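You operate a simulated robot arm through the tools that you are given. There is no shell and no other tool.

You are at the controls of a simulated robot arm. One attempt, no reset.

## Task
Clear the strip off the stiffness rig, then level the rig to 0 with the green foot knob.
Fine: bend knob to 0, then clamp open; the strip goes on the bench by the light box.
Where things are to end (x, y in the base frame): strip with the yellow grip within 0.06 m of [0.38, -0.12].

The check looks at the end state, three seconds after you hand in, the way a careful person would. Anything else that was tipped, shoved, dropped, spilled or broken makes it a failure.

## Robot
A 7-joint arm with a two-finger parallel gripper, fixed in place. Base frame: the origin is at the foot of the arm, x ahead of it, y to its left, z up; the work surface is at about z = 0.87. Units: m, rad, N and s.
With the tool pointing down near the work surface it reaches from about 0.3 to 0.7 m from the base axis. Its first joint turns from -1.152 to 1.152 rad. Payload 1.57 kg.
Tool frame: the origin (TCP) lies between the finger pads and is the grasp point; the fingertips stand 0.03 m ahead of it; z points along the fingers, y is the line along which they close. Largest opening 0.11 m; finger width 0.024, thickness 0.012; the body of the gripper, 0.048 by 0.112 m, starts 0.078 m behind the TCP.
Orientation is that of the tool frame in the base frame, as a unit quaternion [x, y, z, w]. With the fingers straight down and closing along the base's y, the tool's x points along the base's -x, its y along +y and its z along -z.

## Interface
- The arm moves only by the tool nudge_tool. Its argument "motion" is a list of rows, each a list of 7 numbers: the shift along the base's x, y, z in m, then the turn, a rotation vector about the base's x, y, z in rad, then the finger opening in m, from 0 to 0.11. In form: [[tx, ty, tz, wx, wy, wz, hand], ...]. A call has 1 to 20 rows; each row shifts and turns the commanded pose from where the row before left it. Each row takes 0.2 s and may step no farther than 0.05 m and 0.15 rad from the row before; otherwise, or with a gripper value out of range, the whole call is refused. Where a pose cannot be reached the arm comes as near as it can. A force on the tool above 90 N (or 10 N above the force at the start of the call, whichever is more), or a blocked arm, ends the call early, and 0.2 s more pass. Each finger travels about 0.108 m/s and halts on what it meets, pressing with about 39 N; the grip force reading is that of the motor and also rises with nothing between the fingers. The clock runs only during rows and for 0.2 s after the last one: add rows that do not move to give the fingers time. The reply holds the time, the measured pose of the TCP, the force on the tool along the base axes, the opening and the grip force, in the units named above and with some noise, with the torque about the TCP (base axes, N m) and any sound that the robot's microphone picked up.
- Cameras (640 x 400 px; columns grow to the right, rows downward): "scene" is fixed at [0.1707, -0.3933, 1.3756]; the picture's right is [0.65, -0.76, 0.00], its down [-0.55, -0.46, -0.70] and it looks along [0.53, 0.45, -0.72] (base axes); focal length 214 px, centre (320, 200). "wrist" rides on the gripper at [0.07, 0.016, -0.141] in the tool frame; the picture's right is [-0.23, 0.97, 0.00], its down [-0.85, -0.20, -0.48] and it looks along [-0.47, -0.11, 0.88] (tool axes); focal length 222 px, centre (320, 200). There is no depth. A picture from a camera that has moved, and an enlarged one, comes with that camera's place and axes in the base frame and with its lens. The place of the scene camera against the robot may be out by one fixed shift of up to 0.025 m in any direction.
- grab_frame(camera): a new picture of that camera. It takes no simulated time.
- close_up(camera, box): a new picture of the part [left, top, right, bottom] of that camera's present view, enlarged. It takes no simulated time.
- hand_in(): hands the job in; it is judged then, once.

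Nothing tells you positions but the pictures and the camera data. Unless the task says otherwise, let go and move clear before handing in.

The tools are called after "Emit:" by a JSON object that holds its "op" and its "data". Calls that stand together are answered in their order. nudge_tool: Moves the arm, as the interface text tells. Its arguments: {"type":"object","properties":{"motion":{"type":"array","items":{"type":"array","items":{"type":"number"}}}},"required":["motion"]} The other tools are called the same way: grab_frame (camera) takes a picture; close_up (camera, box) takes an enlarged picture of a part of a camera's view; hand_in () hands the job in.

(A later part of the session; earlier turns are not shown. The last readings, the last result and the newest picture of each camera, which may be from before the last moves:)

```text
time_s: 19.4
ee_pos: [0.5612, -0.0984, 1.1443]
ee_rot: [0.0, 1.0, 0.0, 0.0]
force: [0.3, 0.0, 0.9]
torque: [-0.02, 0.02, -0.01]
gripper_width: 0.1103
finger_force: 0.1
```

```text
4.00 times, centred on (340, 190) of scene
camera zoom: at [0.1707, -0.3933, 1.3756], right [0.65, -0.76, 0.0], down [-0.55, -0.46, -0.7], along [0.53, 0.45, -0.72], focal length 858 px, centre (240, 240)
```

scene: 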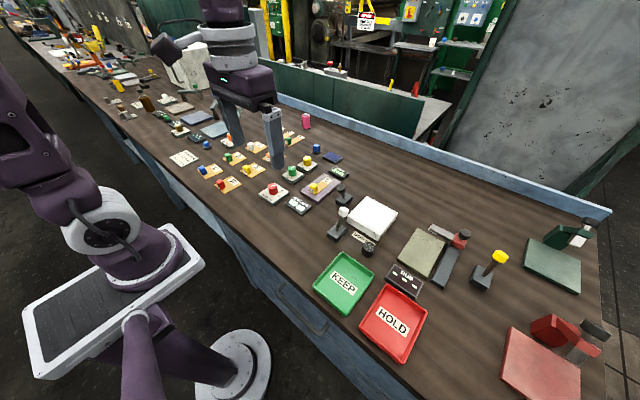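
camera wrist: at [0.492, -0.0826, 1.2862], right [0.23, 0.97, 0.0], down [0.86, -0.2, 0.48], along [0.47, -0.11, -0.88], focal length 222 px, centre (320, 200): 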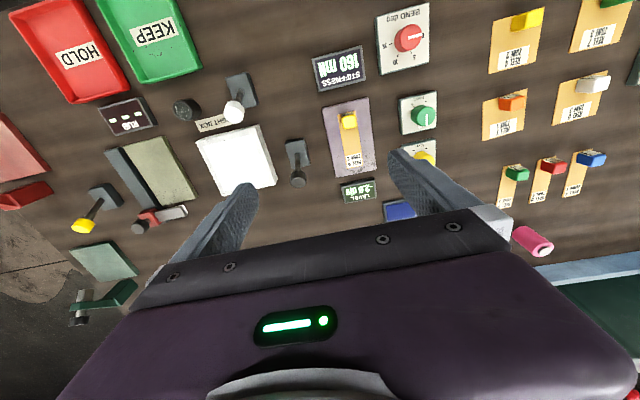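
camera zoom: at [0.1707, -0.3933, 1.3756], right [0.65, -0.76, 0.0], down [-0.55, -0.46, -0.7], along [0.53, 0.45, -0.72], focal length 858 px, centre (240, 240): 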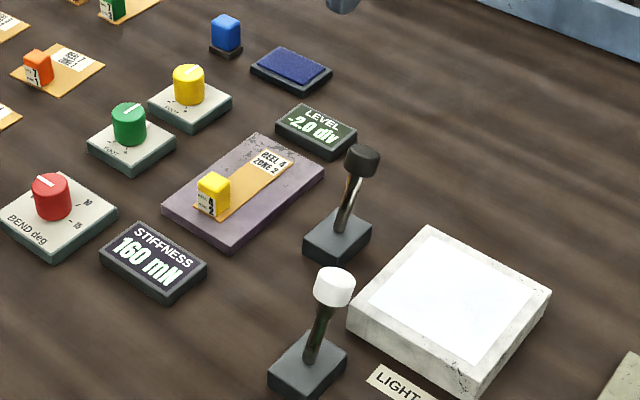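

The clamp lever now stays leaning away (+x), i.e. thrown over. Next is the strip: its yellow grip is at about (0.563, -0.052), top near z 0.91, with the strip running 0.1 m along +x. I'll go above it.

Emit:
{"op": "nudge_tool", "data": {"motion": [[0.0005, 0.0116, -0.0385, 0, 0, 0, 0.055], [0.0005, 0.0116, -0.0385, 0, 0, 0, 0.055], [0.0005, 0.0116, -0.0385, 0, 0, 0, 0.055], [0.0005, 0.0116, -0.0385, 0, 0, 0, 0.055], [0, 0, 0, 0, 0, 0, 0.055]]}}

Emit:
{"op": "grab_frame", "data": {"camera": "wrist"}}

Emit:
{"op": "close_up", "data": {"camera": "wrist", "box": [260, 80, 380, 210]}}

Emit:
{"op": "close_up", "data": {"camera": "scene", "box": [280, 140, 400, 240]}}

```text
time_s: 20.6
ee_pos: [0.5628, -0.0518, 0.9895]
ee_rot: [-0.002, 1.0, 0.0, -0.001]
force: [-0.4, -1.3, 0.2]
torque: [0.01, -0.01, 0.03]
gripper_width: 0.055
finger_force: 0.1
```

```text
taken
camera wrist: at [0.4943, -0.0356, 1.132], right [0.23, 0.97, 0.0], down [0.86, -0.2, 0.48], along [0.47, -0.11, -0.88], focal length 222 px, centre (320, 200)
```

wrist: 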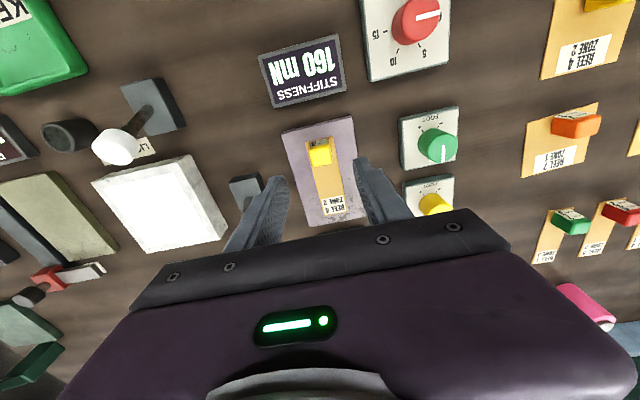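

```text
3.08 times, centred on (320, 145) of wrist
camera zoom: at [0.4943, -0.0356, 1.132], right [0.23, 0.97, 0.0], down [0.86, -0.2, 0.48], along [0.47, -0.11, -0.88], focal length 684 px, centre (320, 369)
```

zoom: 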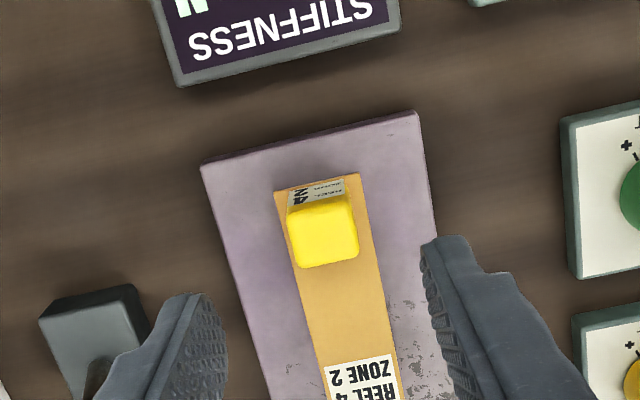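

```text
4.00 times, centred on (340, 190) of scene
camera zoom: at [0.1707, -0.3933, 1.3756], right [0.65, -0.76, 0.0], down [-0.55, -0.46, -0.7], along [0.53, 0.45, -0.72], focal length 858 px, centre (240, 240)
```

zoom: 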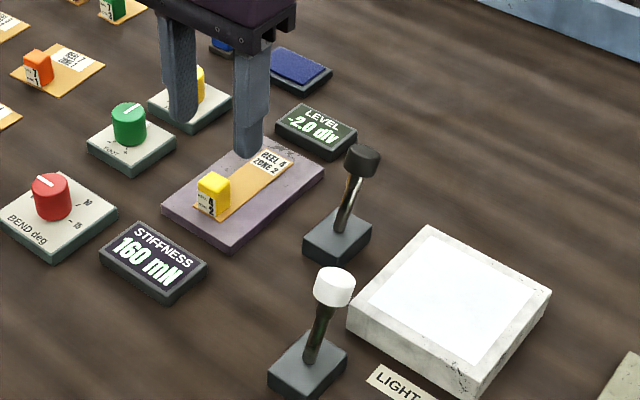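

The grip is centred between the fingers. I'll lower so the tips stay just above the strip, then close on the grip.

Emit:
{"op": "nudge_tool", "data": {"motion": [[-0.0005, 0.001, -0.035, 0, 0, 0, 0.055], [0, 0, -0.025, 0, 0, 0, 0.055], [0, 0, -0.007, 0, 0, 0, 0.055], [0, 0, 0, 0, 0, 0, 0.055]]}}

Emit:
{"op": "close_up", "data": {"camera": "scene", "box": [300, 150, 380, 210]}}

Emit:
{"op": "close_up", "data": {"camera": "wrist", "box": [260, 80, 380, 210]}}

```text
time_s: 21.6
ee_pos: [0.5639, -0.0507, 0.9255]
ee_rot: [0.0, 1.0, 0.0, 0.0]
force: [-0.2, 0.5, 0.5]
torque: [0.0, 0.0, 0.01]
gripper_width: 0.055
finger_force: 0.0
```

```text
6.67 times, centred on (340, 180) of scene
camera zoom: at [0.1707, -0.3933, 1.3756], right [0.65, -0.76, 0.0], down [-0.55, -0.46, -0.7], along [0.53, 0.45, -0.72], focal length 1430 px, centre (187, 333)
```

zoom: 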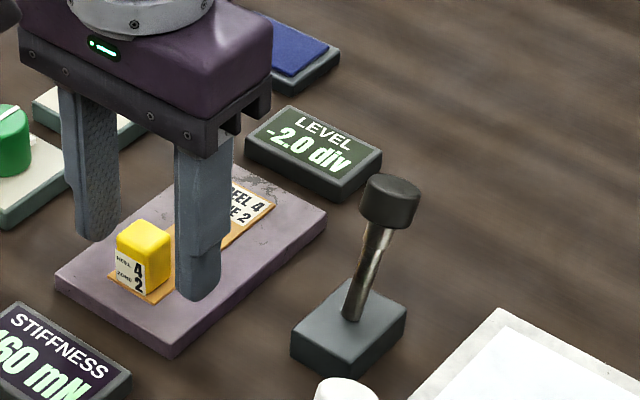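

```text
3.08 times, centred on (320, 145) of wrist
camera zoom: at [0.4945, -0.0348, 1.0655], right [0.23, 0.97, 0.0], down [0.86, -0.2, 0.48], along [0.47, -0.11, -0.88], focal length 684 px, centre (320, 369)
```

zoom: 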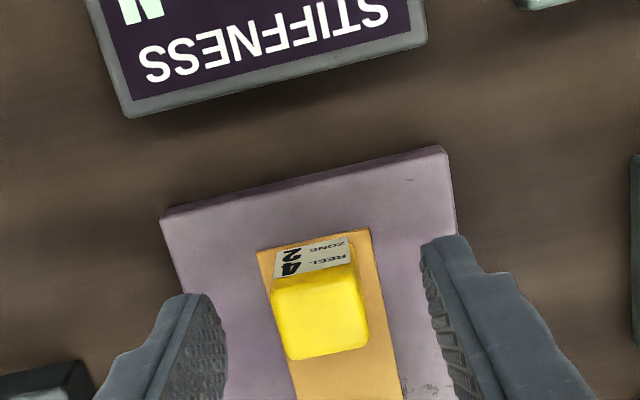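

All aligned with clear finger room on both sides. Closing on the yellow grip now, then a small test lift.

Emit:
{"op": "nudge_tool", "data": {"motion": [[0, 0, 0, 0, 0, 0, 0.0], [0, 0, 0, 0, 0, 0, 0.0], [0, 0, 0, 0, 0, 0, 0.0]]}}

Emit:
{"op": "close_up", "data": {"camera": "scene", "box": [300, 150, 380, 210]}}

```text
time_s: 22.4
ee_pos: [0.5627, -0.0506, 0.9239]
ee_rot: [-0.001, 1.0, 0.0, 0.0]
force: [-0.2, -0.2, 0.0]
torque: [0.05, 0.0, 0.05]
gripper_width: 0.0207
finger_force: 34.3
```

```text
6.67 times, centred on (340, 180) of scene
camera zoom: at [0.1707, -0.3933, 1.3756], right [0.65, -0.76, 0.0], down [-0.55, -0.46, -0.7], along [0.53, 0.45, -0.72], focal length 1430 px, centre (187, 333)
```

zoom: 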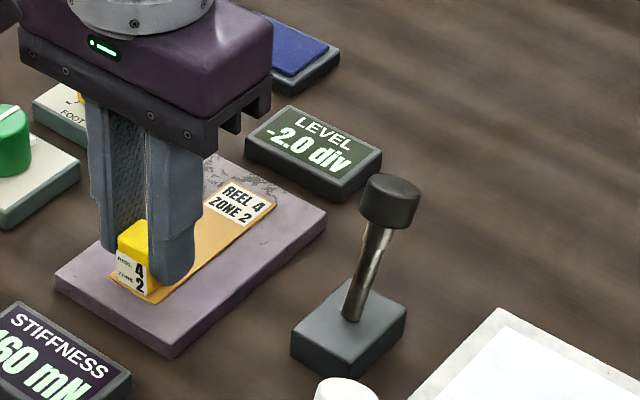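

Gripped cleanly (width 0.0207, no side force). I'll lift a centimetre and check that the strip comes free and nothing else moves.

Emit:
{"op": "nudge_tool", "data": {"motion": [[0, 0, 0.004, 0, 0, 0, 0.0], [0, 0, 0.006, 0, 0, 0, 0.0], [0, 0, 0, 0, 0, 0, 0.0]]}}

Emit:
{"op": "close_up", "data": {"camera": "scene", "box": [300, 150, 380, 210]}}

```text
time_s: 23.2
ee_pos: [0.5631, -0.0509, 0.9335]
ee_rot: [-0.001, 1.0, 0.0, 0.0]
force: [-0.3, -0.3, -0.1]
torque: [0.0, 0.03, -0.03]
gripper_width: 0.0207
finger_force: 34.4
```

```text
6.67 times, centred on (340, 180) of scene
camera zoom: at [0.1706, -0.3933, 1.3756], right [0.65, -0.76, 0.0], down [-0.55, -0.46, -0.7], along [0.53, 0.45, -0.72], focal length 1430 px, centre (187, 333)
```

zoom: 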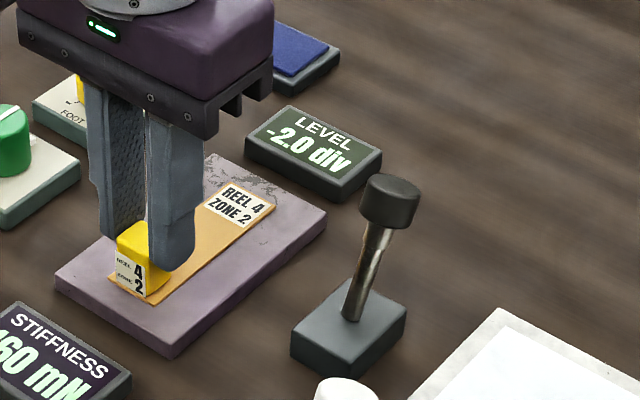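

I can't tell yet whether the strip rose with the fingers, so I'll zoom in on it closely.

Emit:
{"op": "close_up", "data": {"camera": "scene", "box": [308, 170, 348, 200]}}

Emit:
{"op": "close_up", "data": {"camera": "wrist", "box": [270, 110, 370, 210]}}

```text
13.33 times, centred on (328, 185) of scene
camera zoom: at [0.1706, -0.3933, 1.3756], right [0.65, -0.76, 0.0], down [-0.55, -0.46, -0.7], along [0.53, 0.45, -0.72], focal length 2860 px, centre (213, 400)
```

zoom: 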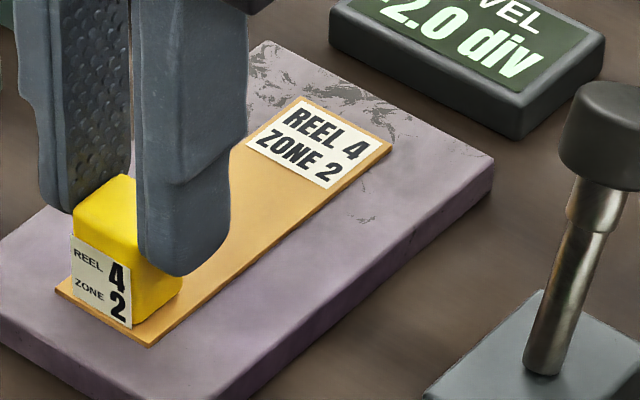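

```text
4.00 times, centred on (320, 160) of wrist
camera zoom: at [0.4945, -0.035, 1.0753], right [0.23, 0.97, 0.0], down [0.86, -0.2, 0.48], along [0.47, -0.11, -0.88], focal length 888 px, centre (320, 360)
```

zoom: 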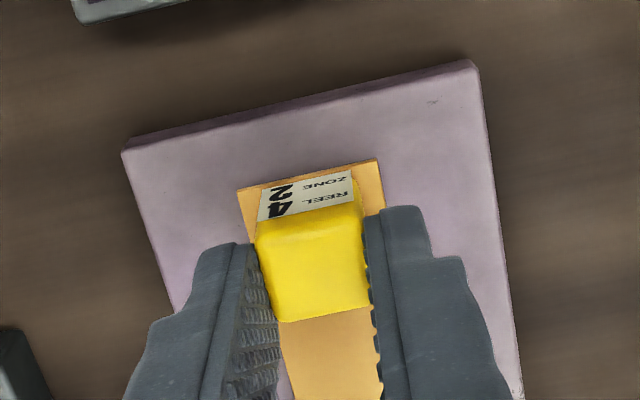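

The strip stayed flat on the plate while the fingers slid up, so it may still be held or the grip slipped. I'll re-grip lower and do a very small lift, reading the force to tell which.

Emit:
{"op": "nudge_tool", "data": {"motion": [[0, 0, 0, 0, 0, 0, 0.045], [0, 0, -0.011, 0, 0, 0, 0.045], [0, 0, 0, 0, 0, 0, 0.0], [0, 0, 0, 0, 0, 0, 0.0], [0, 0, 0, 0, 0, 0, 0.0], [0, 0, 0.002, 0, 0, 0, 0.0]]}}

Emit:
{"op": "close_up", "data": {"camera": "scene", "box": [308, 170, 348, 200]}}

```text
time_s: 24.6
ee_pos: [0.5637, -0.0509, 0.9244]
ee_rot: [-0.001, 1.0, 0.0, 0.0]
force: [-0.8, 0.2, 0.4]
torque: [-0.02, 0.02, -0.01]
gripper_width: 0.0205
finger_force: 34.0
```

```text
13.33 times, centred on (328, 185) of scene
camera zoom: at [0.1707, -0.3933, 1.3756], right [0.65, -0.76, 0.0], down [-0.55, -0.46, -0.7], along [0.53, 0.45, -0.72], focal length 2860 px, centre (213, 400)
```

zoom: 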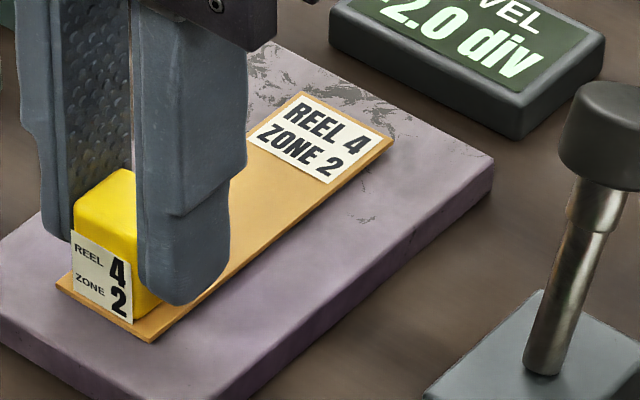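

This time the strip seems to have risen slightly with the fingers, and there is no load. I'll lift a few more millimetres slowly and check again.

Emit:
{"op": "nudge_tool", "data": {"motion": [[0, 0, 0.002, 0, 0, 0, 0.0], [0, 0, 0.002, 0, 0, 0, 0.0]]}}

Emit:
{"op": "close_up", "data": {"camera": "scene", "box": [308, 170, 348, 200]}}

Emit:
{"op": "close_up", "data": {"camera": "wrist", "box": [270, 110, 370, 210]}}

```text
time_s: 25.2
ee_pos: [0.5628, -0.0511, 0.9288]
ee_rot: [-0.001, 1.0, 0.0, 0.0]
force: [-0.4, 0.1, -1.4]
torque: [-0.02, 0.0, 0.01]
gripper_width: 0.0207
finger_force: 34.1
```

```text
13.33 times, centred on (328, 185) of scene
camera zoom: at [0.1707, -0.3933, 1.3756], right [0.65, -0.76, 0.0], down [-0.55, -0.46, -0.7], along [0.53, 0.45, -0.72], focal length 2860 px, centre (213, 400)
```

zoom: 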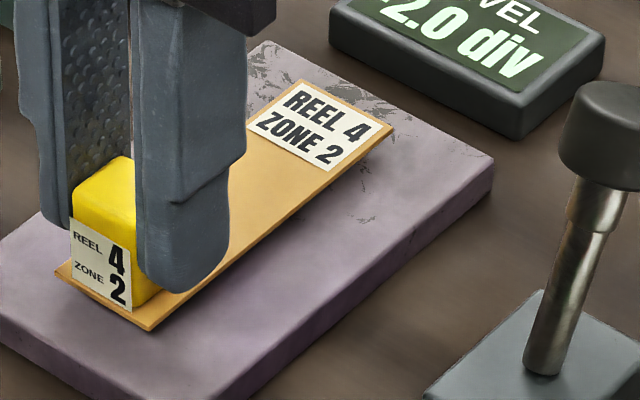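

```text
4.00 times, centred on (320, 160) of wrist
camera zoom: at [0.4941, -0.0351, 1.07], right [0.23, 0.97, 0.0], down [0.86, -0.2, 0.48], along [0.47, -0.11, -0.88], focal length 888 px, centre (320, 360)
```

zoom: 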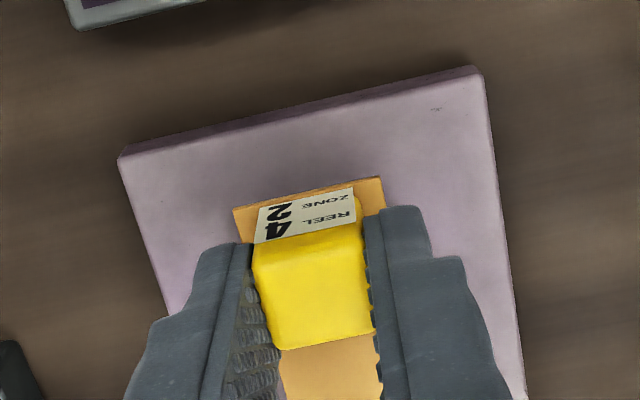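

The strip is now coming up with the fingers and is free of the rig. I'll keep lifting slowly.

Emit:
{"op": "nudge_tool", "data": {"motion": [[0, 0, 0.003, 0, 0, 0, 0.0], [0, 0, 0.004, 0, 0, 0, 0.0], [0, 0, 0.005, 0, 0, 0, 0.0], [0, 0, 0.006, 0, 0, 0, 0.0], [0, 0, 0.007, 0, 0, 0, 0.0], [0, 0, 0, 0, 0, 0, 0.0]]}}

Emit:
{"op": "close_up", "data": {"camera": "scene", "box": [300, 150, 380, 210]}}

Emit:
{"op": "close_up", "data": {"camera": "wrist", "box": [270, 110, 370, 210]}}

```text
time_s: 26.6
ee_pos: [0.5623, -0.0497, 0.9539]
ee_rot: [-0.001, 1.0, 0.0, 0.0]
force: [-0.2, 0.3, -0.9]
torque: [0.0, 0.0, 0.01]
gripper_width: 0.0207
finger_force: 34.2
```

```text
6.67 times, centred on (340, 180) of scene
camera zoom: at [0.1707, -0.3933, 1.3756], right [0.65, -0.76, 0.0], down [-0.55, -0.46, -0.7], along [0.53, 0.45, -0.72], focal length 1430 px, centre (187, 333)
```

zoom: 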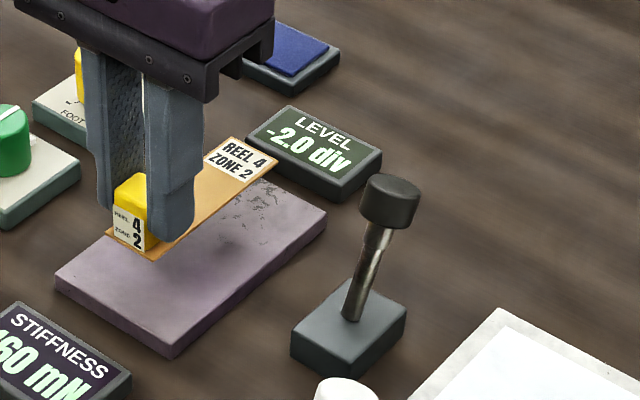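

```text
4.00 times, centred on (320, 160) of wrist
camera zoom: at [0.494, -0.035, 1.0949], right [0.23, 0.97, 0.0], down [0.86, -0.2, 0.48], along [0.47, -0.11, -0.88], focal length 888 px, centre (320, 360)
```

zoom: 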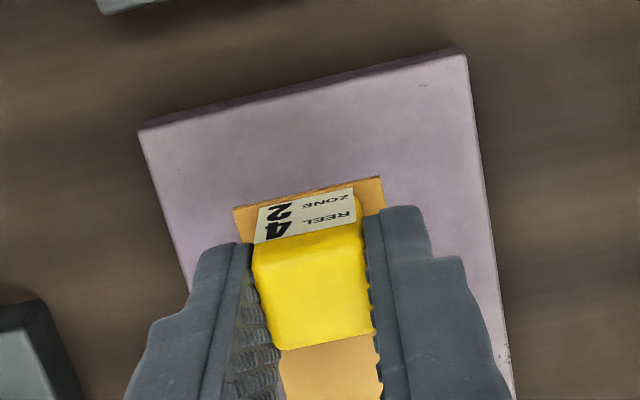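

The strip hangs level in the grip. I'll raise it to clear height and carry it toward (0.362, -0.122), so that both the grip and the strip's middle fall near the target.

Emit:
{"op": "nudge_tool", "data": {"motion": [[0, 0, 0.01, 0, 0, 0, 0.0], [0, 0, 0.02, 0, 0, 0, 0.0], [0, 0, 0.025, 0, 0, 0, 0.0], [0, 0, 0.015, 0, 0, 0, 0.0], [-0.01, -0.0035, 0.005, 0, 0, 0, 0.0], [-0.02, -0.007, 0, 0, 0, 0, 0.0], [-0.025, -0.009, 0, 0, 0, 0, 0.0], [-0.025, -0.009, 0, 0, 0, 0, 0.0], [-0.025, -0.009, 0, 0, 0, 0, 0.0], [-0.025, -0.009, 0, 0, 0, 0, 0.0], [-0.025, -0.009, 0, 0, 0, 0, 0.0], [-0.025, -0.009, 0, 0, 0, 0, 0.0], [-0.015, -0.006, 0, 0, 0, 0, 0.0], [-0.005, -0.001, 0, 0, 0, 0, 0.0], [0, 0, 0, 0, 0, 0, 0.0]]}}

Emit:
{"op": "grab_frame", "data": {"camera": "wrist"}}

Emit:
{"op": "grab_frame", "data": {"camera": "scene"}}

Emit:
{"op": "close_up", "data": {"camera": "scene", "box": [240, 150, 400, 290]}}

```text
time_s: 29.8
ee_pos: [0.3616, -0.1225, 1.0287]
ee_rot: [-0.001, 1.0, 0.0, -0.001]
force: [1.4, 0.3, -0.5]
torque: [0.03, -0.01, -0.01]
gripper_width: 0.0206
finger_force: 34.4
```

```text
taken
camera wrist: at [0.2932, -0.1065, 1.1702], right [0.23, 0.97, 0.0], down [0.86, -0.2, 0.48], along [0.47, -0.11, -0.88], focal length 222 px, centre (320, 200)
```

wrist: 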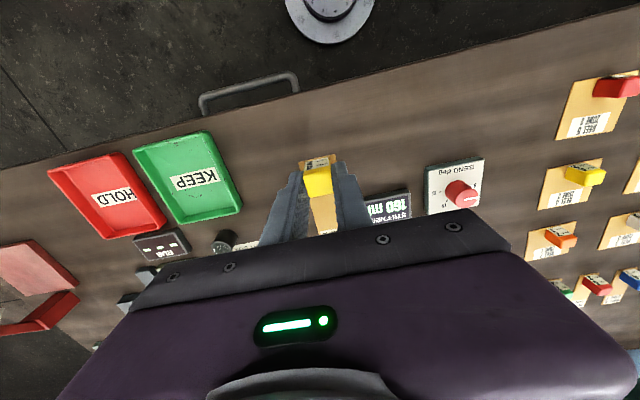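

```text
taken
```

scene: 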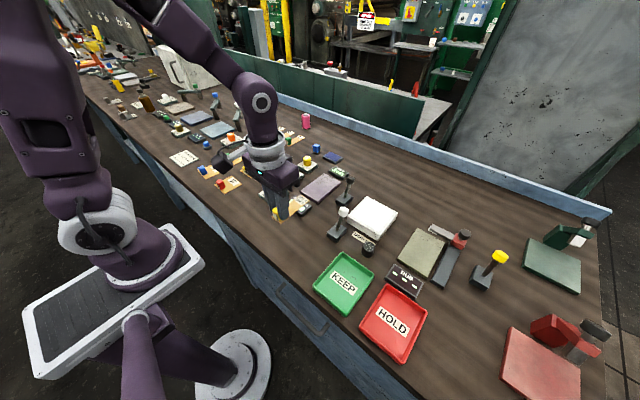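

```text
2.86 times, centred on (320, 220) of scene
camera zoom: at [0.1706, -0.3933, 1.3756], right [0.65, -0.76, 0.0], down [-0.55, -0.46, -0.7], along [0.53, 0.45, -0.72], focal length 613 px, centre (320, 143)
```

zoom: 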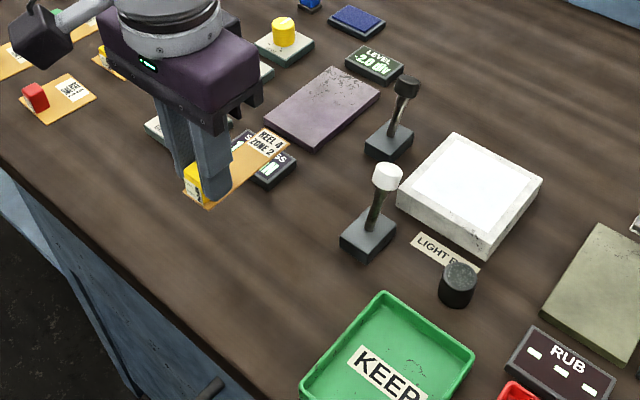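

The strip is held level over free bench, clear of the tray, display and white lever. I'll lower it to near the bench.

Emit:
{"op": "nudge_tool", "data": {"motion": [[0, 0, -0.015, 0, 0, 0, 0.0], [0, 0, -0.025, 0, 0, 0, 0.0], [0, 0, -0.025, 0, 0, 0, 0.0], [0, 0, -0.02, 0, 0, 0, 0.0], [0, 0, -0.012, 0, 0, 0, 0.0], [0, 0, -0.006, 0, 0, 0, 0.0], [0, 0, 0, 0, 0, 0, 0.0]]}}

Emit:
{"op": "close_up", "data": {"camera": "scene", "box": [260, 180, 340, 240]}}

```text
time_s: 31.4
ee_pos: [0.3625, -0.1235, 0.9259]
ee_rot: [-0.001, 1.0, -0.001, 0.0]
force: [-0.6, -0.5, -0.7]
torque: [0.03, -0.04, 0.0]
gripper_width: 0.0207
finger_force: 34.9
```

```text
6.67 times, centred on (300, 210) of scene
camera zoom: at [0.1707, -0.3933, 1.3756], right [0.65, -0.76, 0.0], down [-0.55, -0.46, -0.7], along [0.53, 0.45, -0.72], focal length 1430 px, centre (453, 133)
```

zoom: 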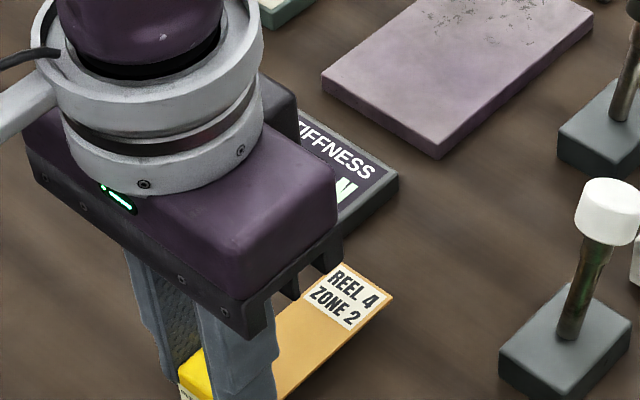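

The strip hovers a little above the bench near the display. I'll settle it down in small steps and watch for contact.

Emit:
{"op": "nudge_tool", "data": {"motion": [[0, 0, -0.004, 0, 0, 0, 0.0], [0, 0, -0.004, 0, 0, 0, 0.0], [0, 0, -0.003, 0, 0, 0, 0.0], [0, 0, -0.003, 0, 0, 0, 0.0]]}}

Emit:
{"op": "close_up", "data": {"camera": "scene", "box": [260, 190, 340, 260]}}

Emit:
{"op": "close_up", "data": {"camera": "wrist", "box": [270, 110, 370, 210]}}

```text
time_s: 32.4
ee_pos: [0.3624, -0.1233, 0.9109]
ee_rot: [-0.001, 1.0, 0.0, 0.0]
force: [0.1, 0.5, -0.3]
torque: [0.0, -0.01, 0.02]
gripper_width: 0.0205
finger_force: 34.2
```

```text
5.71 times, centred on (300, 225) of scene
camera zoom: at [0.1707, -0.3933, 1.3756], right [0.65, -0.76, 0.0], down [-0.55, -0.46, -0.7], along [0.53, 0.45, -0.72], focal length 1226 px, centre (434, 57)
```

zoom: 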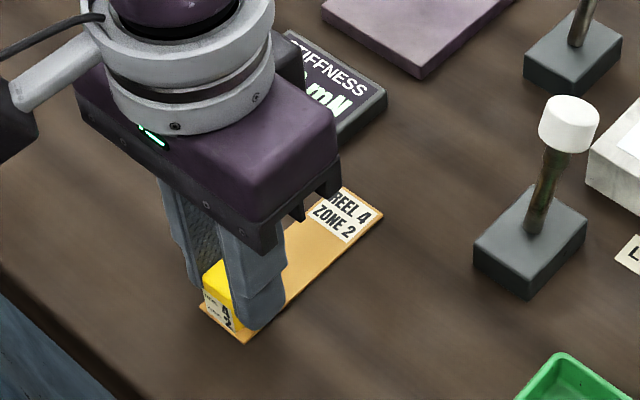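

```text
4.00 times, centred on (320, 160) of wrist
camera zoom: at [0.2939, -0.1066, 1.0529], right [0.23, 0.97, 0.0], down [0.86, -0.2, 0.48], along [0.47, -0.11, -0.88], focal length 888 px, centre (320, 360)
```

zoom: 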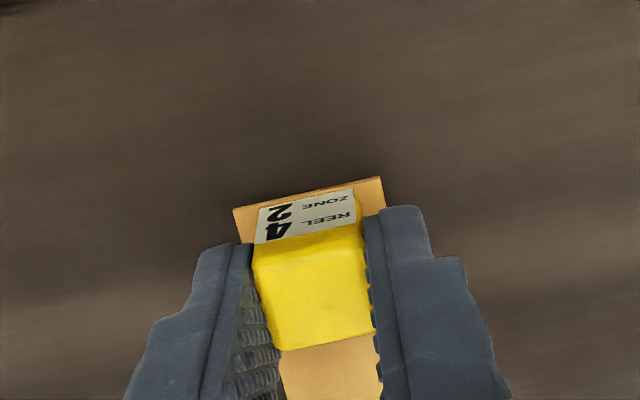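

No contact yet; I continue down in 1.5 mm steps.

Emit:
{"op": "nudge_tool", "data": {"motion": [[0, 0, -0.0015, 0, 0, 0, 0.0], [0, 0, -0.0015, 0, 0, 0, 0.0]]}}

Emit:
{"op": "nudge_tool", "data": {"motion": [[0, 0, -0.0015, 0, 0, 0, 0.0]]}}

Emit:
{"op": "close_up", "data": {"camera": "scene", "box": [260, 190, 340, 260]}}

```text
time_s: 33.0
ee_pos: [0.3631, -0.1226, 0.9083]
ee_rot: [0.0, 1.0, 0.001, 0.001]
force: [-2.5, 2.3, 36.2]
torque: [0.09, 0.12, 0.01]
gripper_width: 0.0207
finger_force: 34.3
```

```text
time_s: 33.4
ee_pos: [0.3624, -0.1229, 0.9064]
ee_rot: [0.0, 1.0, 0.0, 0.001]
force: [-1.4, 0.7, 37.8]
torque: [0.02, 0.11, 0.04]
gripper_width: 0.0205
finger_force: 34.4
```

```text
5.71 times, centred on (300, 225) of scene
camera zoom: at [0.1702, -0.3932, 1.3758], right [0.65, -0.76, 0.0], down [-0.55, -0.46, -0.7], along [0.53, 0.45, -0.72], focal length 1226 px, centre (434, 57)
```

zoom: 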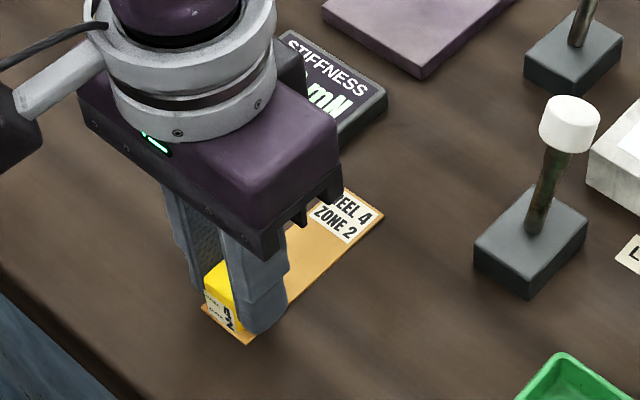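

The strip is on the bench (contact force 36 N). I relieve the pressure, open slightly and lift away.

Emit:
{"op": "nudge_tool", "data": {"motion": [[0, 0, 0.0025, 0, 0, 0, 0.0], [0, 0, 0, 0, 0, 0, 0.04], [0, 0, 0, 0, 0, 0, 0.055], [0, 0, 0.01, 0, 0, 0, 0.055], [0, 0, 0.03, 0, 0, 0, 0.055], [0, 0, 0.04, 0, 0, 0, 0.06], [0, 0, 0.045, 0, 0, 0, 0.11], [0, 0, 0.045, 0, 0, 0, 0.11], [0, 0, 0, 0, 0, 0, 0.11]]}}

Emit:
{"op": "grab_frame", "data": {"camera": "wrist"}}

Emit:
{"op": "close_up", "data": {"camera": "scene", "box": [240, 130, 400, 250]}}

```text
time_s: 35.4
ee_pos: [0.3623, -0.1218, 1.0807]
ee_rot: [0.0, 1.0, 0.001, -0.001]
force: [-0.4, -0.3, 0.3]
torque: [-0.01, 0.01, -0.01]
gripper_width: 0.1102
finger_force: 0.0
```

```text
taken
camera wrist: at [0.2938, -0.1061, 1.2215], right [0.23, 0.97, 0.0], down [0.86, -0.2, 0.48], along [0.47, -0.11, -0.88], focal length 222 px, centre (320, 200)
```

wrist: 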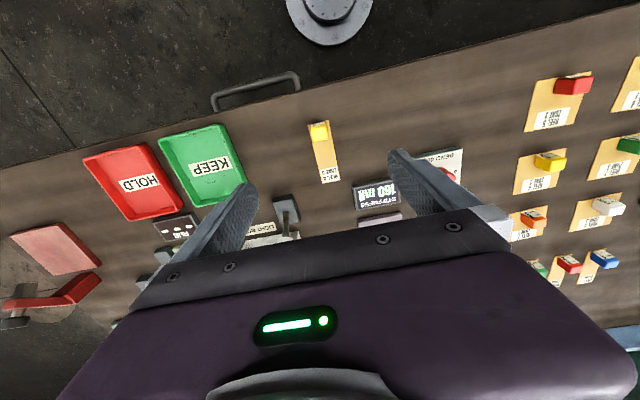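

```text
3.33 times, centred on (320, 190) of scene
camera zoom: at [0.1706, -0.3933, 1.3756], right [0.65, -0.76, 0.0], down [-0.55, -0.46, -0.7], along [0.53, 0.45, -0.72], focal length 715 px, centre (320, 233)
```

zoom: 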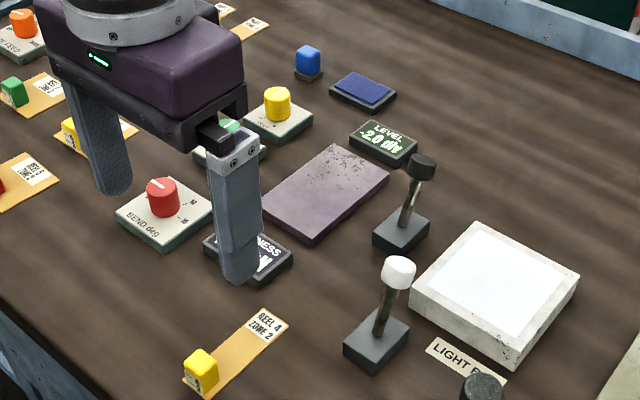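

The strip lies flat on the bench with its grip at about (0.36, -0.122), and the levers and bend dial are unchanged. Now I go above the green foot knob (about 0.578, 0.07) to measure it.

Emit:
{"op": "nudge_tool", "data": {"motion": [[0.0307, 0.0273, 0, 0, 0, 0, 0.11], [0.0307, 0.0273, 0, 0, 0, 0, 0.11], [0.0307, 0.0273, 0, 0, 0, 0, 0.11], [0.0307, 0.0273, 0, 0, 0, 0, 0.11], [0.0307, 0.0273, 0, 0, 0, 0, 0.06], [0.0307, 0.0273, 0, 0, 0, 0, 0.055], [0.0307, 0.0273, -0.01, 0, 0, 0, 0.055], [0, 0, 0, 0, 0, 0, 0.055]]}}

Emit:
{"op": "grab_frame", "data": {"camera": "wrist"}}

Emit:
{"op": "close_up", "data": {"camera": "wrist", "box": [260, 80, 380, 210]}}

Emit:
{"op": "close_up", "data": {"camera": "scene", "box": [240, 130, 400, 250]}}

```text
time_s: 37.2
ee_pos: [0.5772, 0.0704, 1.0708]
ee_rot: [-0.001, 1.0, 0.001, -0.001]
force: [-0.3, -1.0, 0.1]
torque: [0.0, -0.01, 0.01]
gripper_width: 0.0551
finger_force: 0.1
```

```text
taken
camera wrist: at [0.5088, 0.0855, 1.2116], right [0.23, 0.97, 0.0], down [0.86, -0.2, 0.48], along [0.47, -0.11, -0.88], focal length 222 px, centre (320, 200)
```

wrist: 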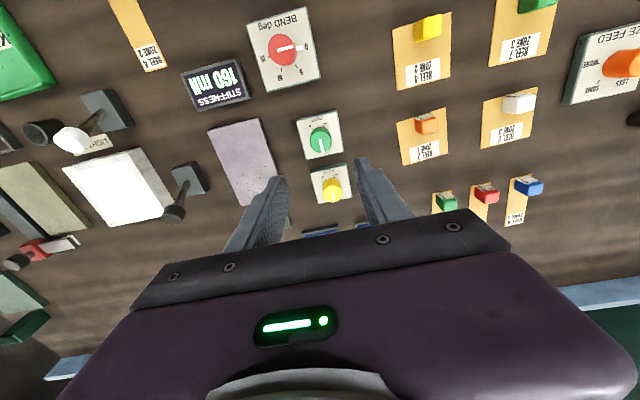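

```text
3.08 times, centred on (320, 145) of wrist
camera zoom: at [0.5088, 0.0855, 1.2116], right [0.23, 0.97, 0.0], down [0.86, -0.2, 0.48], along [0.47, -0.11, -0.88], focal length 684 px, centre (320, 369)
```

zoom: 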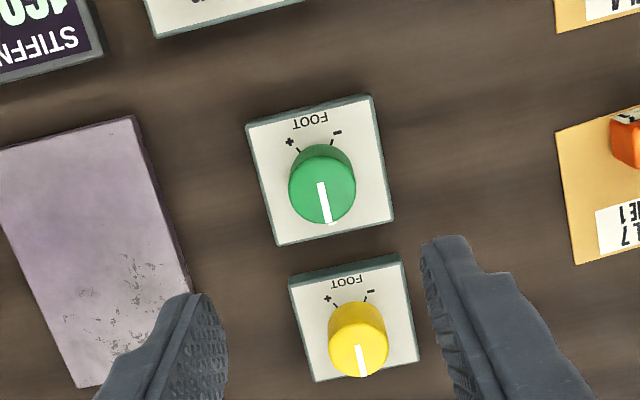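

```text
3.33 times, centred on (320, 190) of scene
camera zoom: at [0.1707, -0.3933, 1.3756], right [0.65, -0.76, 0.0], down [-0.55, -0.46, -0.7], along [0.53, 0.45, -0.72], focal length 715 px, centre (320, 233)
```

zoom: 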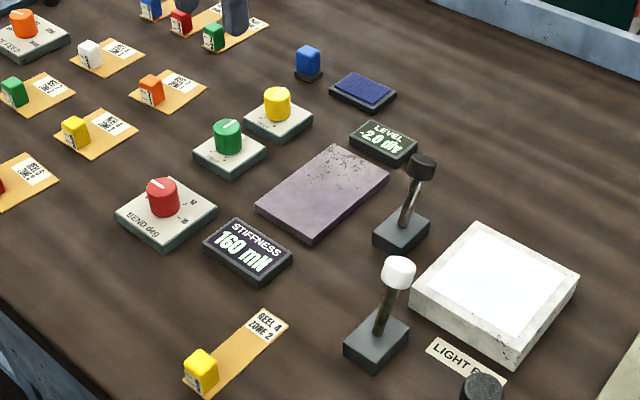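

The green foot knob is at about (0.580, 0.069), its pointer straight ahead, with "+" clockwise from above. I descend around it with the opening at 0.055 and close gently.

Emit:
{"op": "nudge_tool", "data": {"motion": [[0.003, -0.001, -0.03, 0, 0, 0, 0.055], [0, 0, -0.04, 0, 0, 0, 0.055], [0, 0, -0.04, 0, 0, 0, 0.055], [0, 0, -0.025, 0, 0, 0, 0.055], [0, 0, -0.015, 0, 0, 0, 0.055], [0, 0, 0, 0, 0, 0, 0.055]]}}

Emit:
{"op": "close_up", "data": {"camera": "wrist", "box": [260, 100, 380, 210]}}

Emit:
{"op": "close_up", "data": {"camera": "scene", "box": [260, 130, 380, 220]}}

```text
time_s: 38.6
ee_pos: [0.5812, 0.0658, 0.9205]
ee_rot: [-0.001, 1.0, 0.0, 0.0]
force: [-0.7, 0.0, -0.5]
torque: [0.03, -0.07, -0.01]
gripper_width: 0.055
finger_force: 0.0
```

```text
3.64 times, centred on (320, 155) of wrist
camera zoom: at [0.512, 0.083, 1.0606], right [0.23, 0.97, 0.0], down [0.86, -0.2, 0.48], along [0.47, -0.11, -0.88], focal length 808 px, centre (320, 364)
```

zoom: 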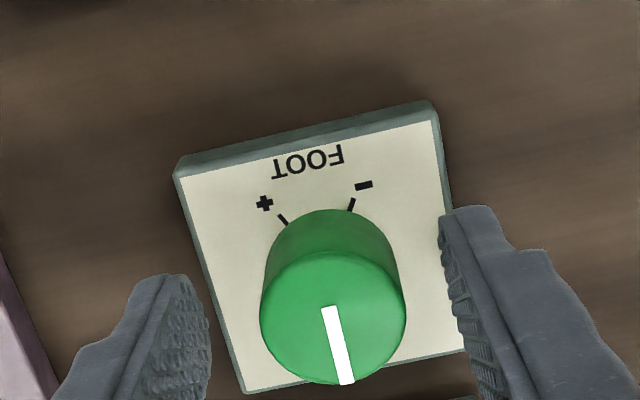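

```text
4.44 times, centred on (320, 175) of scene
camera zoom: at [0.1707, -0.3933, 1.3756], right [0.65, -0.76, 0.0], down [-0.55, -0.46, -0.7], along [0.53, 0.45, -0.72], focal length 953 px, centre (320, 311)
```

zoom: 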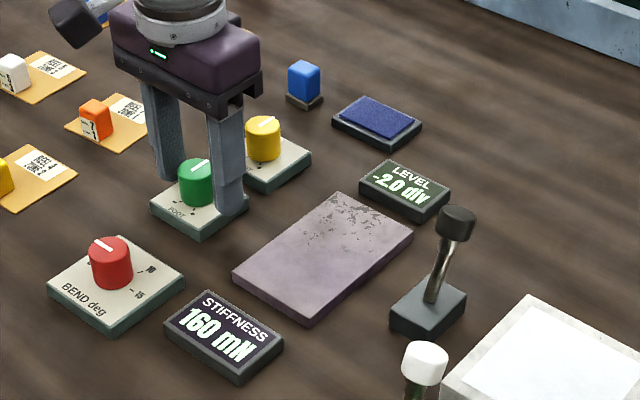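

The fingers straddle the green knob, with the yellow knob and rig plate clear. I shift 2 mm in +y to centre, close, and check the load.

Emit:
{"op": "nudge_tool", "data": {"motion": [[0, 0.002, 0, 0, 0, 0, 0.045], [0, 0, 0, 0, 0, 0, 0.0], [0, 0, 0, 0, 0, 0, 0.0], [0, 0, 0, 0, 0, 0, 0.0]]}}

Emit:
{"op": "close_up", "data": {"camera": "scene", "box": [260, 130, 380, 220]}}

```text
time_s: 39.6
ee_pos: [0.5792, 0.0705, 0.9191]
ee_rot: [-0.001, 1.0, 0.0, -0.001]
force: [0.6, 7.8, -0.8]
torque: [-0.4, -0.04, 0.01]
gripper_width: 0.0296
finger_force: 39.4
```

```text
4.44 times, centred on (320, 175) of scene
camera zoom: at [0.1707, -0.3931, 1.3757], right [0.65, -0.76, 0.0], down [-0.55, -0.46, -0.7], along [0.53, 0.45, -0.72], focal length 953 px, centre (320, 311)
```

zoom: 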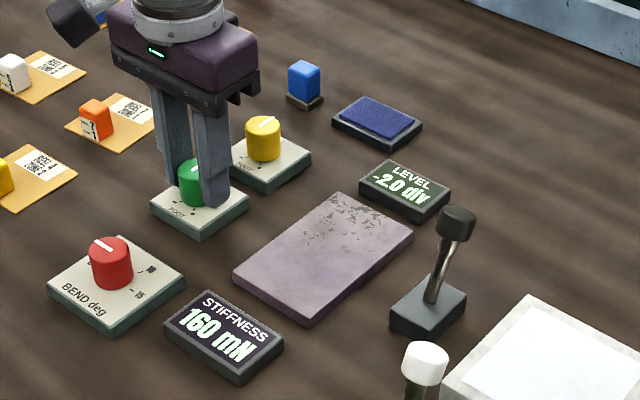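

Gripped with only a small side load. I turn it clockwise by 0.15 rad as a trial and read the LEVEL display.

Emit:
{"op": "nudge_tool", "data": {"motion": [[0, 0.0007, 0, 0, 0, -0.075, 0.0], [0, 0, 0, 0, 0, -0.075, 0.0], [0, 0, 0, 0, 0, 0, 0.0]]}}

Emit:
{"op": "close_up", "data": {"camera": "scene", "box": [300, 130, 380, 200]}}

Emit:
{"op": "close_up", "data": {"camera": "wrist", "box": [260, 100, 380, 210]}}

```text
time_s: 40.4
ee_pos: [0.5807, 0.0697, 0.9192]
ee_rot: [0.076, 0.997, 0.0, 0.0]
force: [2.0, 1.1, -0.4]
torque: [0.68, 0.08, -0.02]
gripper_width: 0.0297
finger_force: 39.4
```

```text
5.71 times, centred on (340, 165) of scene
camera zoom: at [0.1707, -0.3933, 1.3756], right [0.65, -0.76, 0.0], down [-0.55, -0.46, -0.7], along [0.53, 0.45, -0.72], focal length 1226 px, centre (206, 400)
```

zoom: 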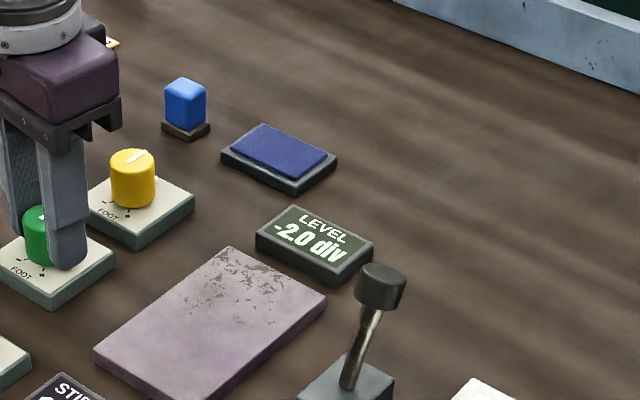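

```text
3.64 times, centred on (320, 155) of wrist
camera zoom: at [0.5154, 0.0961, 1.0605], right [0.37, 0.93, 0.0], down [0.82, -0.32, 0.48], along [0.44, -0.18, -0.88], focal length 808 px, centre (320, 364)
```

zoom: 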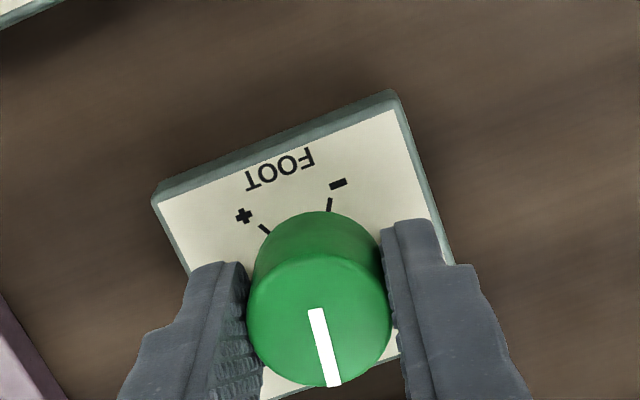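

The knob turned about 9° but LEVEL still shows -2.0. I'll turn further by 0.3 rad and re-read.

Emit:
{"op": "nudge_tool", "data": {"motion": [[0, 0, 0, 0, 0, -0.1, 0.0], [0, 0, 0, 0, 0, -0.1, 0.0], [0, 0, 0, 0, 0, -0.1, 0.0], [0, 0, 0, 0, 0, 0, 0.0], [0, 0, 0, 0, 0, 0, 0.0]]}}

Emit:
{"op": "close_up", "data": {"camera": "scene", "box": [300, 130, 380, 200]}}

Emit:
{"op": "close_up", "data": {"camera": "wrist", "box": [260, 100, 380, 210]}}

```text
time_s: 41.6
ee_pos: [0.5802, 0.0684, 0.9193]
ee_rot: [0.222, 0.975, -0.002, 0.0]
force: [0.7, -6.4, -7.5]
torque: [0.1, -0.47, -0.02]
gripper_width: 0.0294
finger_force: 39.3
```

```text
5.71 times, centred on (340, 165) of scene
camera zoom: at [0.1708, -0.3935, 1.3756], right [0.65, -0.76, 0.0], down [-0.55, -0.46, -0.7], along [0.53, 0.45, -0.72], focal length 1226 px, centre (206, 400)
```

zoom: 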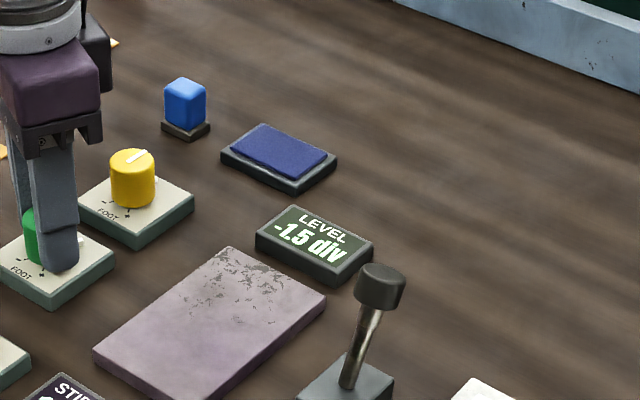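

```text
3.64 times, centred on (320, 155) of wrist
camera zoom: at [0.5262, 0.1144, 1.0606], right [0.63, 0.78, 0.0], down [0.68, -0.55, 0.48], along [0.37, -0.3, -0.88], focal length 808 px, centre (320, 364)
```

zoom: 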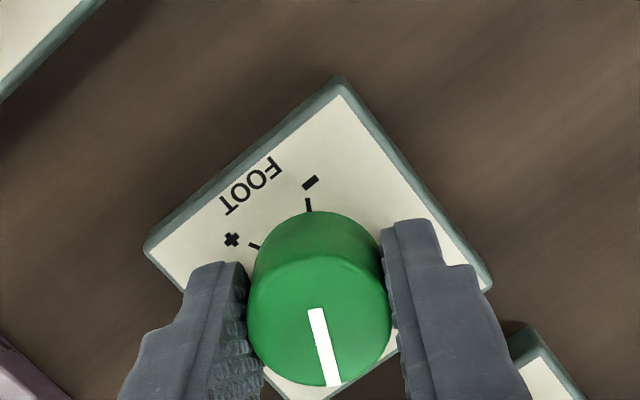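

LEVEL rose to -1.5, so clockwise is right. I'll hold still briefly to see if the display lags.

Emit:
{"op": "nudge_tool", "data": {"motion": [[0, 0, 0, 0, 0, 0, 0.0], [0, 0, 0, 0, 0, 0, 0.0], [0, 0, 0, 0, 0, 0, 0.0], [0, 0, 0, 0, 0, 0, 0.0], [0, 0, 0, 0, 0, 0, 0.0]]}}

Emit:
{"op": "close_up", "data": {"camera": "scene", "box": [330, 160, 360, 185]}}

```text
time_s: 42.8
ee_pos: [0.5793, 0.0698, 0.9188]
ee_rot: [0.223, 0.975, 0.0, 0.001]
force: [0.1, -12.0, -9.1]
torque: [0.2, -0.3, -0.02]
gripper_width: 0.0296
finger_force: 39.0
```

```text
16.00 times, centred on (345, 172) of scene
camera zoom: at [0.1708, -0.3936, 1.3755], right [0.65, -0.76, 0.0], down [-0.55, -0.46, -0.7], along [0.53, 0.45, -0.72], focal length 3432 px, centre (-80, 640)
```

zoom: 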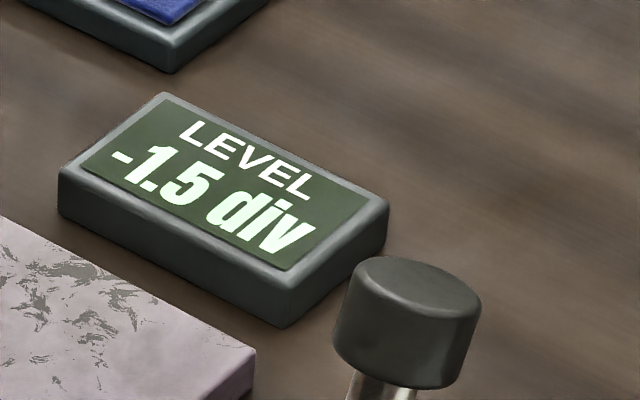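

It's stable at -1.5. I continue clockwise in steps of 0.15 rad with readings to learn the rate.

Emit:
{"op": "nudge_tool", "data": {"motion": [[0, -0.001, 0, 0, 0, -0.075, 0.0], [0, 0, 0, 0, 0, -0.075, 0.0], [0, 0, 0, 0, 0, 0, 0.0]]}}

Emit:
{"op": "close_up", "data": {"camera": "scene", "box": [330, 160, 360, 185]}}

```text
time_s: 43.6
ee_pos: [0.5811, 0.0693, 0.9184]
ee_rot: [0.295, 0.955, 0.0, -0.001]
force: [2.3, -5.4, -14.2]
torque: [-0.51, 0.23, -0.02]
gripper_width: 0.0296
finger_force: 39.3
```

```text
16.00 times, centred on (345, 172) of scene
camera zoom: at [0.1709, -0.3934, 1.3756], right [0.65, -0.76, 0.0], down [-0.55, -0.46, -0.7], along [0.53, 0.45, -0.72], focal length 3432 px, centre (-80, 640)
```

zoom: 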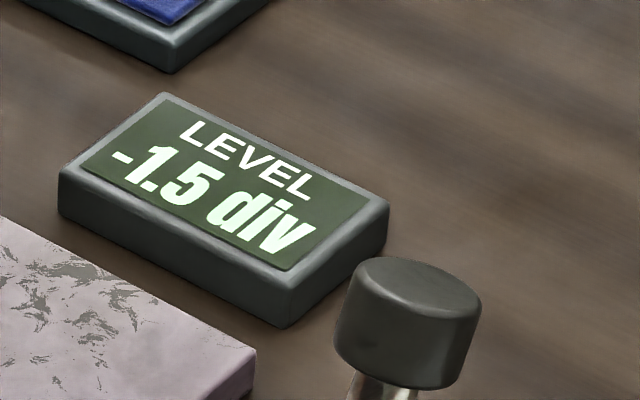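

Still -1.5, so the display steps in half divisions. I continue turning and reading.

Emit:
{"op": "nudge_tool", "data": {"motion": [[0, -0.0005, 0, 0, 0, -0.075, 0.0], [0, 0, 0, 0, 0, -0.075, 0.0], [0, 0, 0, 0, 0, 0, 0.0]]}}

Emit:
{"op": "close_up", "data": {"camera": "scene", "box": [330, 160, 360, 185]}}

Emit:
{"op": "close_up", "data": {"camera": "wrist", "box": [260, 100, 380, 210]}}

```text
time_s: 44.4
ee_pos: [0.5806, 0.0692, 0.9183]
ee_rot: [0.366, 0.931, 0.0, -0.001]
force: [3.3, 3.7, -15.9]
torque: [-0.18, 0.49, -0.02]
gripper_width: 0.0296
finger_force: 39.3
```

```text
16.00 times, centred on (345, 172) of scene
camera zoom: at [0.171, -0.3932, 1.3756], right [0.65, -0.76, 0.0], down [-0.55, -0.46, -0.7], along [0.53, 0.45, -0.72], focal length 3432 px, centre (-80, 640)
```

zoom: 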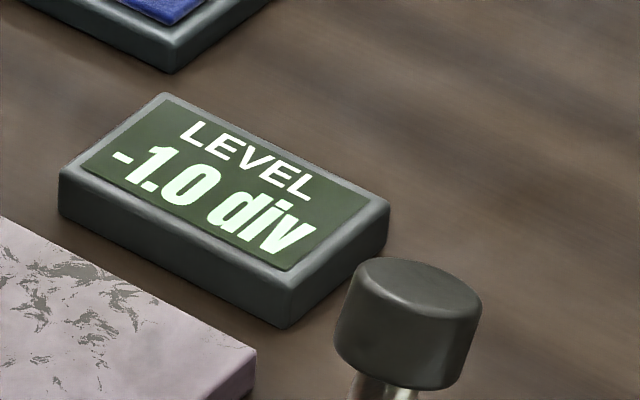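

```text
3.64 times, centred on (320, 155) of wrist
camera zoom: at [0.5419, 0.1285, 1.0607], right [0.83, 0.56, 0.0], down [0.49, -0.73, 0.48], along [0.27, -0.4, -0.88], focal length 808 px, centre (320, 364)
```

zoom: 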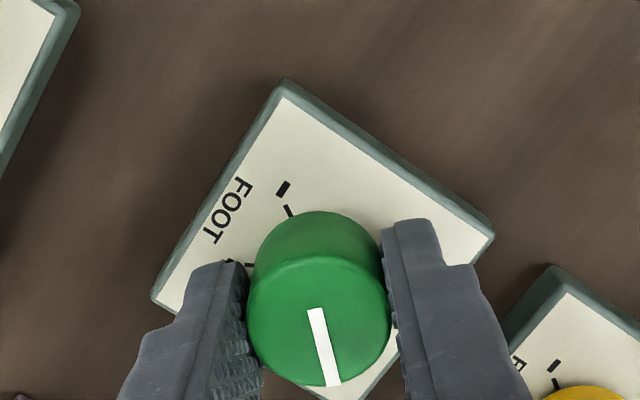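

Now -1.0 after about 0.75 rad in total; that suggests roughly 0.9 rad per division. I continue clockwise.

Emit:
{"op": "nudge_tool", "data": {"motion": [[0, 0, -0.001, 0, 0, -0.1, 0.0], [0, 0, 0, 0, 0, -0.1, 0.0], [0, 0, 0, 0, 0, -0.1, 0.0], [0, 0, 0, 0, 0, 0, 0.0]]}}

Emit:
{"op": "close_up", "data": {"camera": "scene", "box": [330, 160, 360, 185]}}

Emit:
{"op": "close_up", "data": {"camera": "wrist", "box": [260, 100, 380, 210]}}

```text
time_s: 45.4
ee_pos: [0.5793, 0.0699, 0.9185]
ee_rot: [0.501, 0.866, 0.002, 0.0]
force: [-7.4, 7.6, 19.8]
torque: [0.4, 1.03, 0.04]
gripper_width: 0.0297
finger_force: 39.8
```

```text
16.00 times, centred on (345, 172) of scene
camera zoom: at [0.1702, -0.3932, 1.3758], right [0.65, -0.76, 0.0], down [-0.55, -0.46, -0.7], along [0.53, 0.45, -0.72], focal length 3432 px, centre (-80, 640)
```

zoom: 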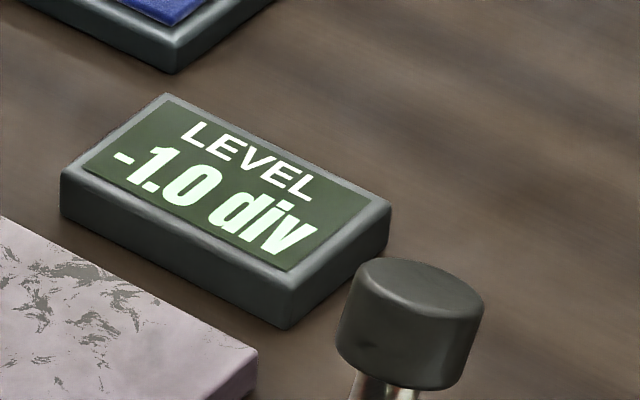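

```text
3.64 times, centred on (320, 155) of wrist
camera zoom: at [0.5608, 0.1376, 1.0607], right [0.96, 0.29, 0.0], down [0.25, -0.84, 0.48], along [0.14, -0.46, -0.88], focal length 808 px, centre (320, 364)
```

zoom: 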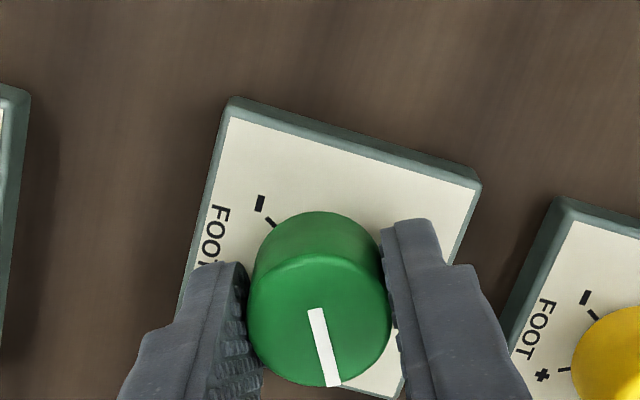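

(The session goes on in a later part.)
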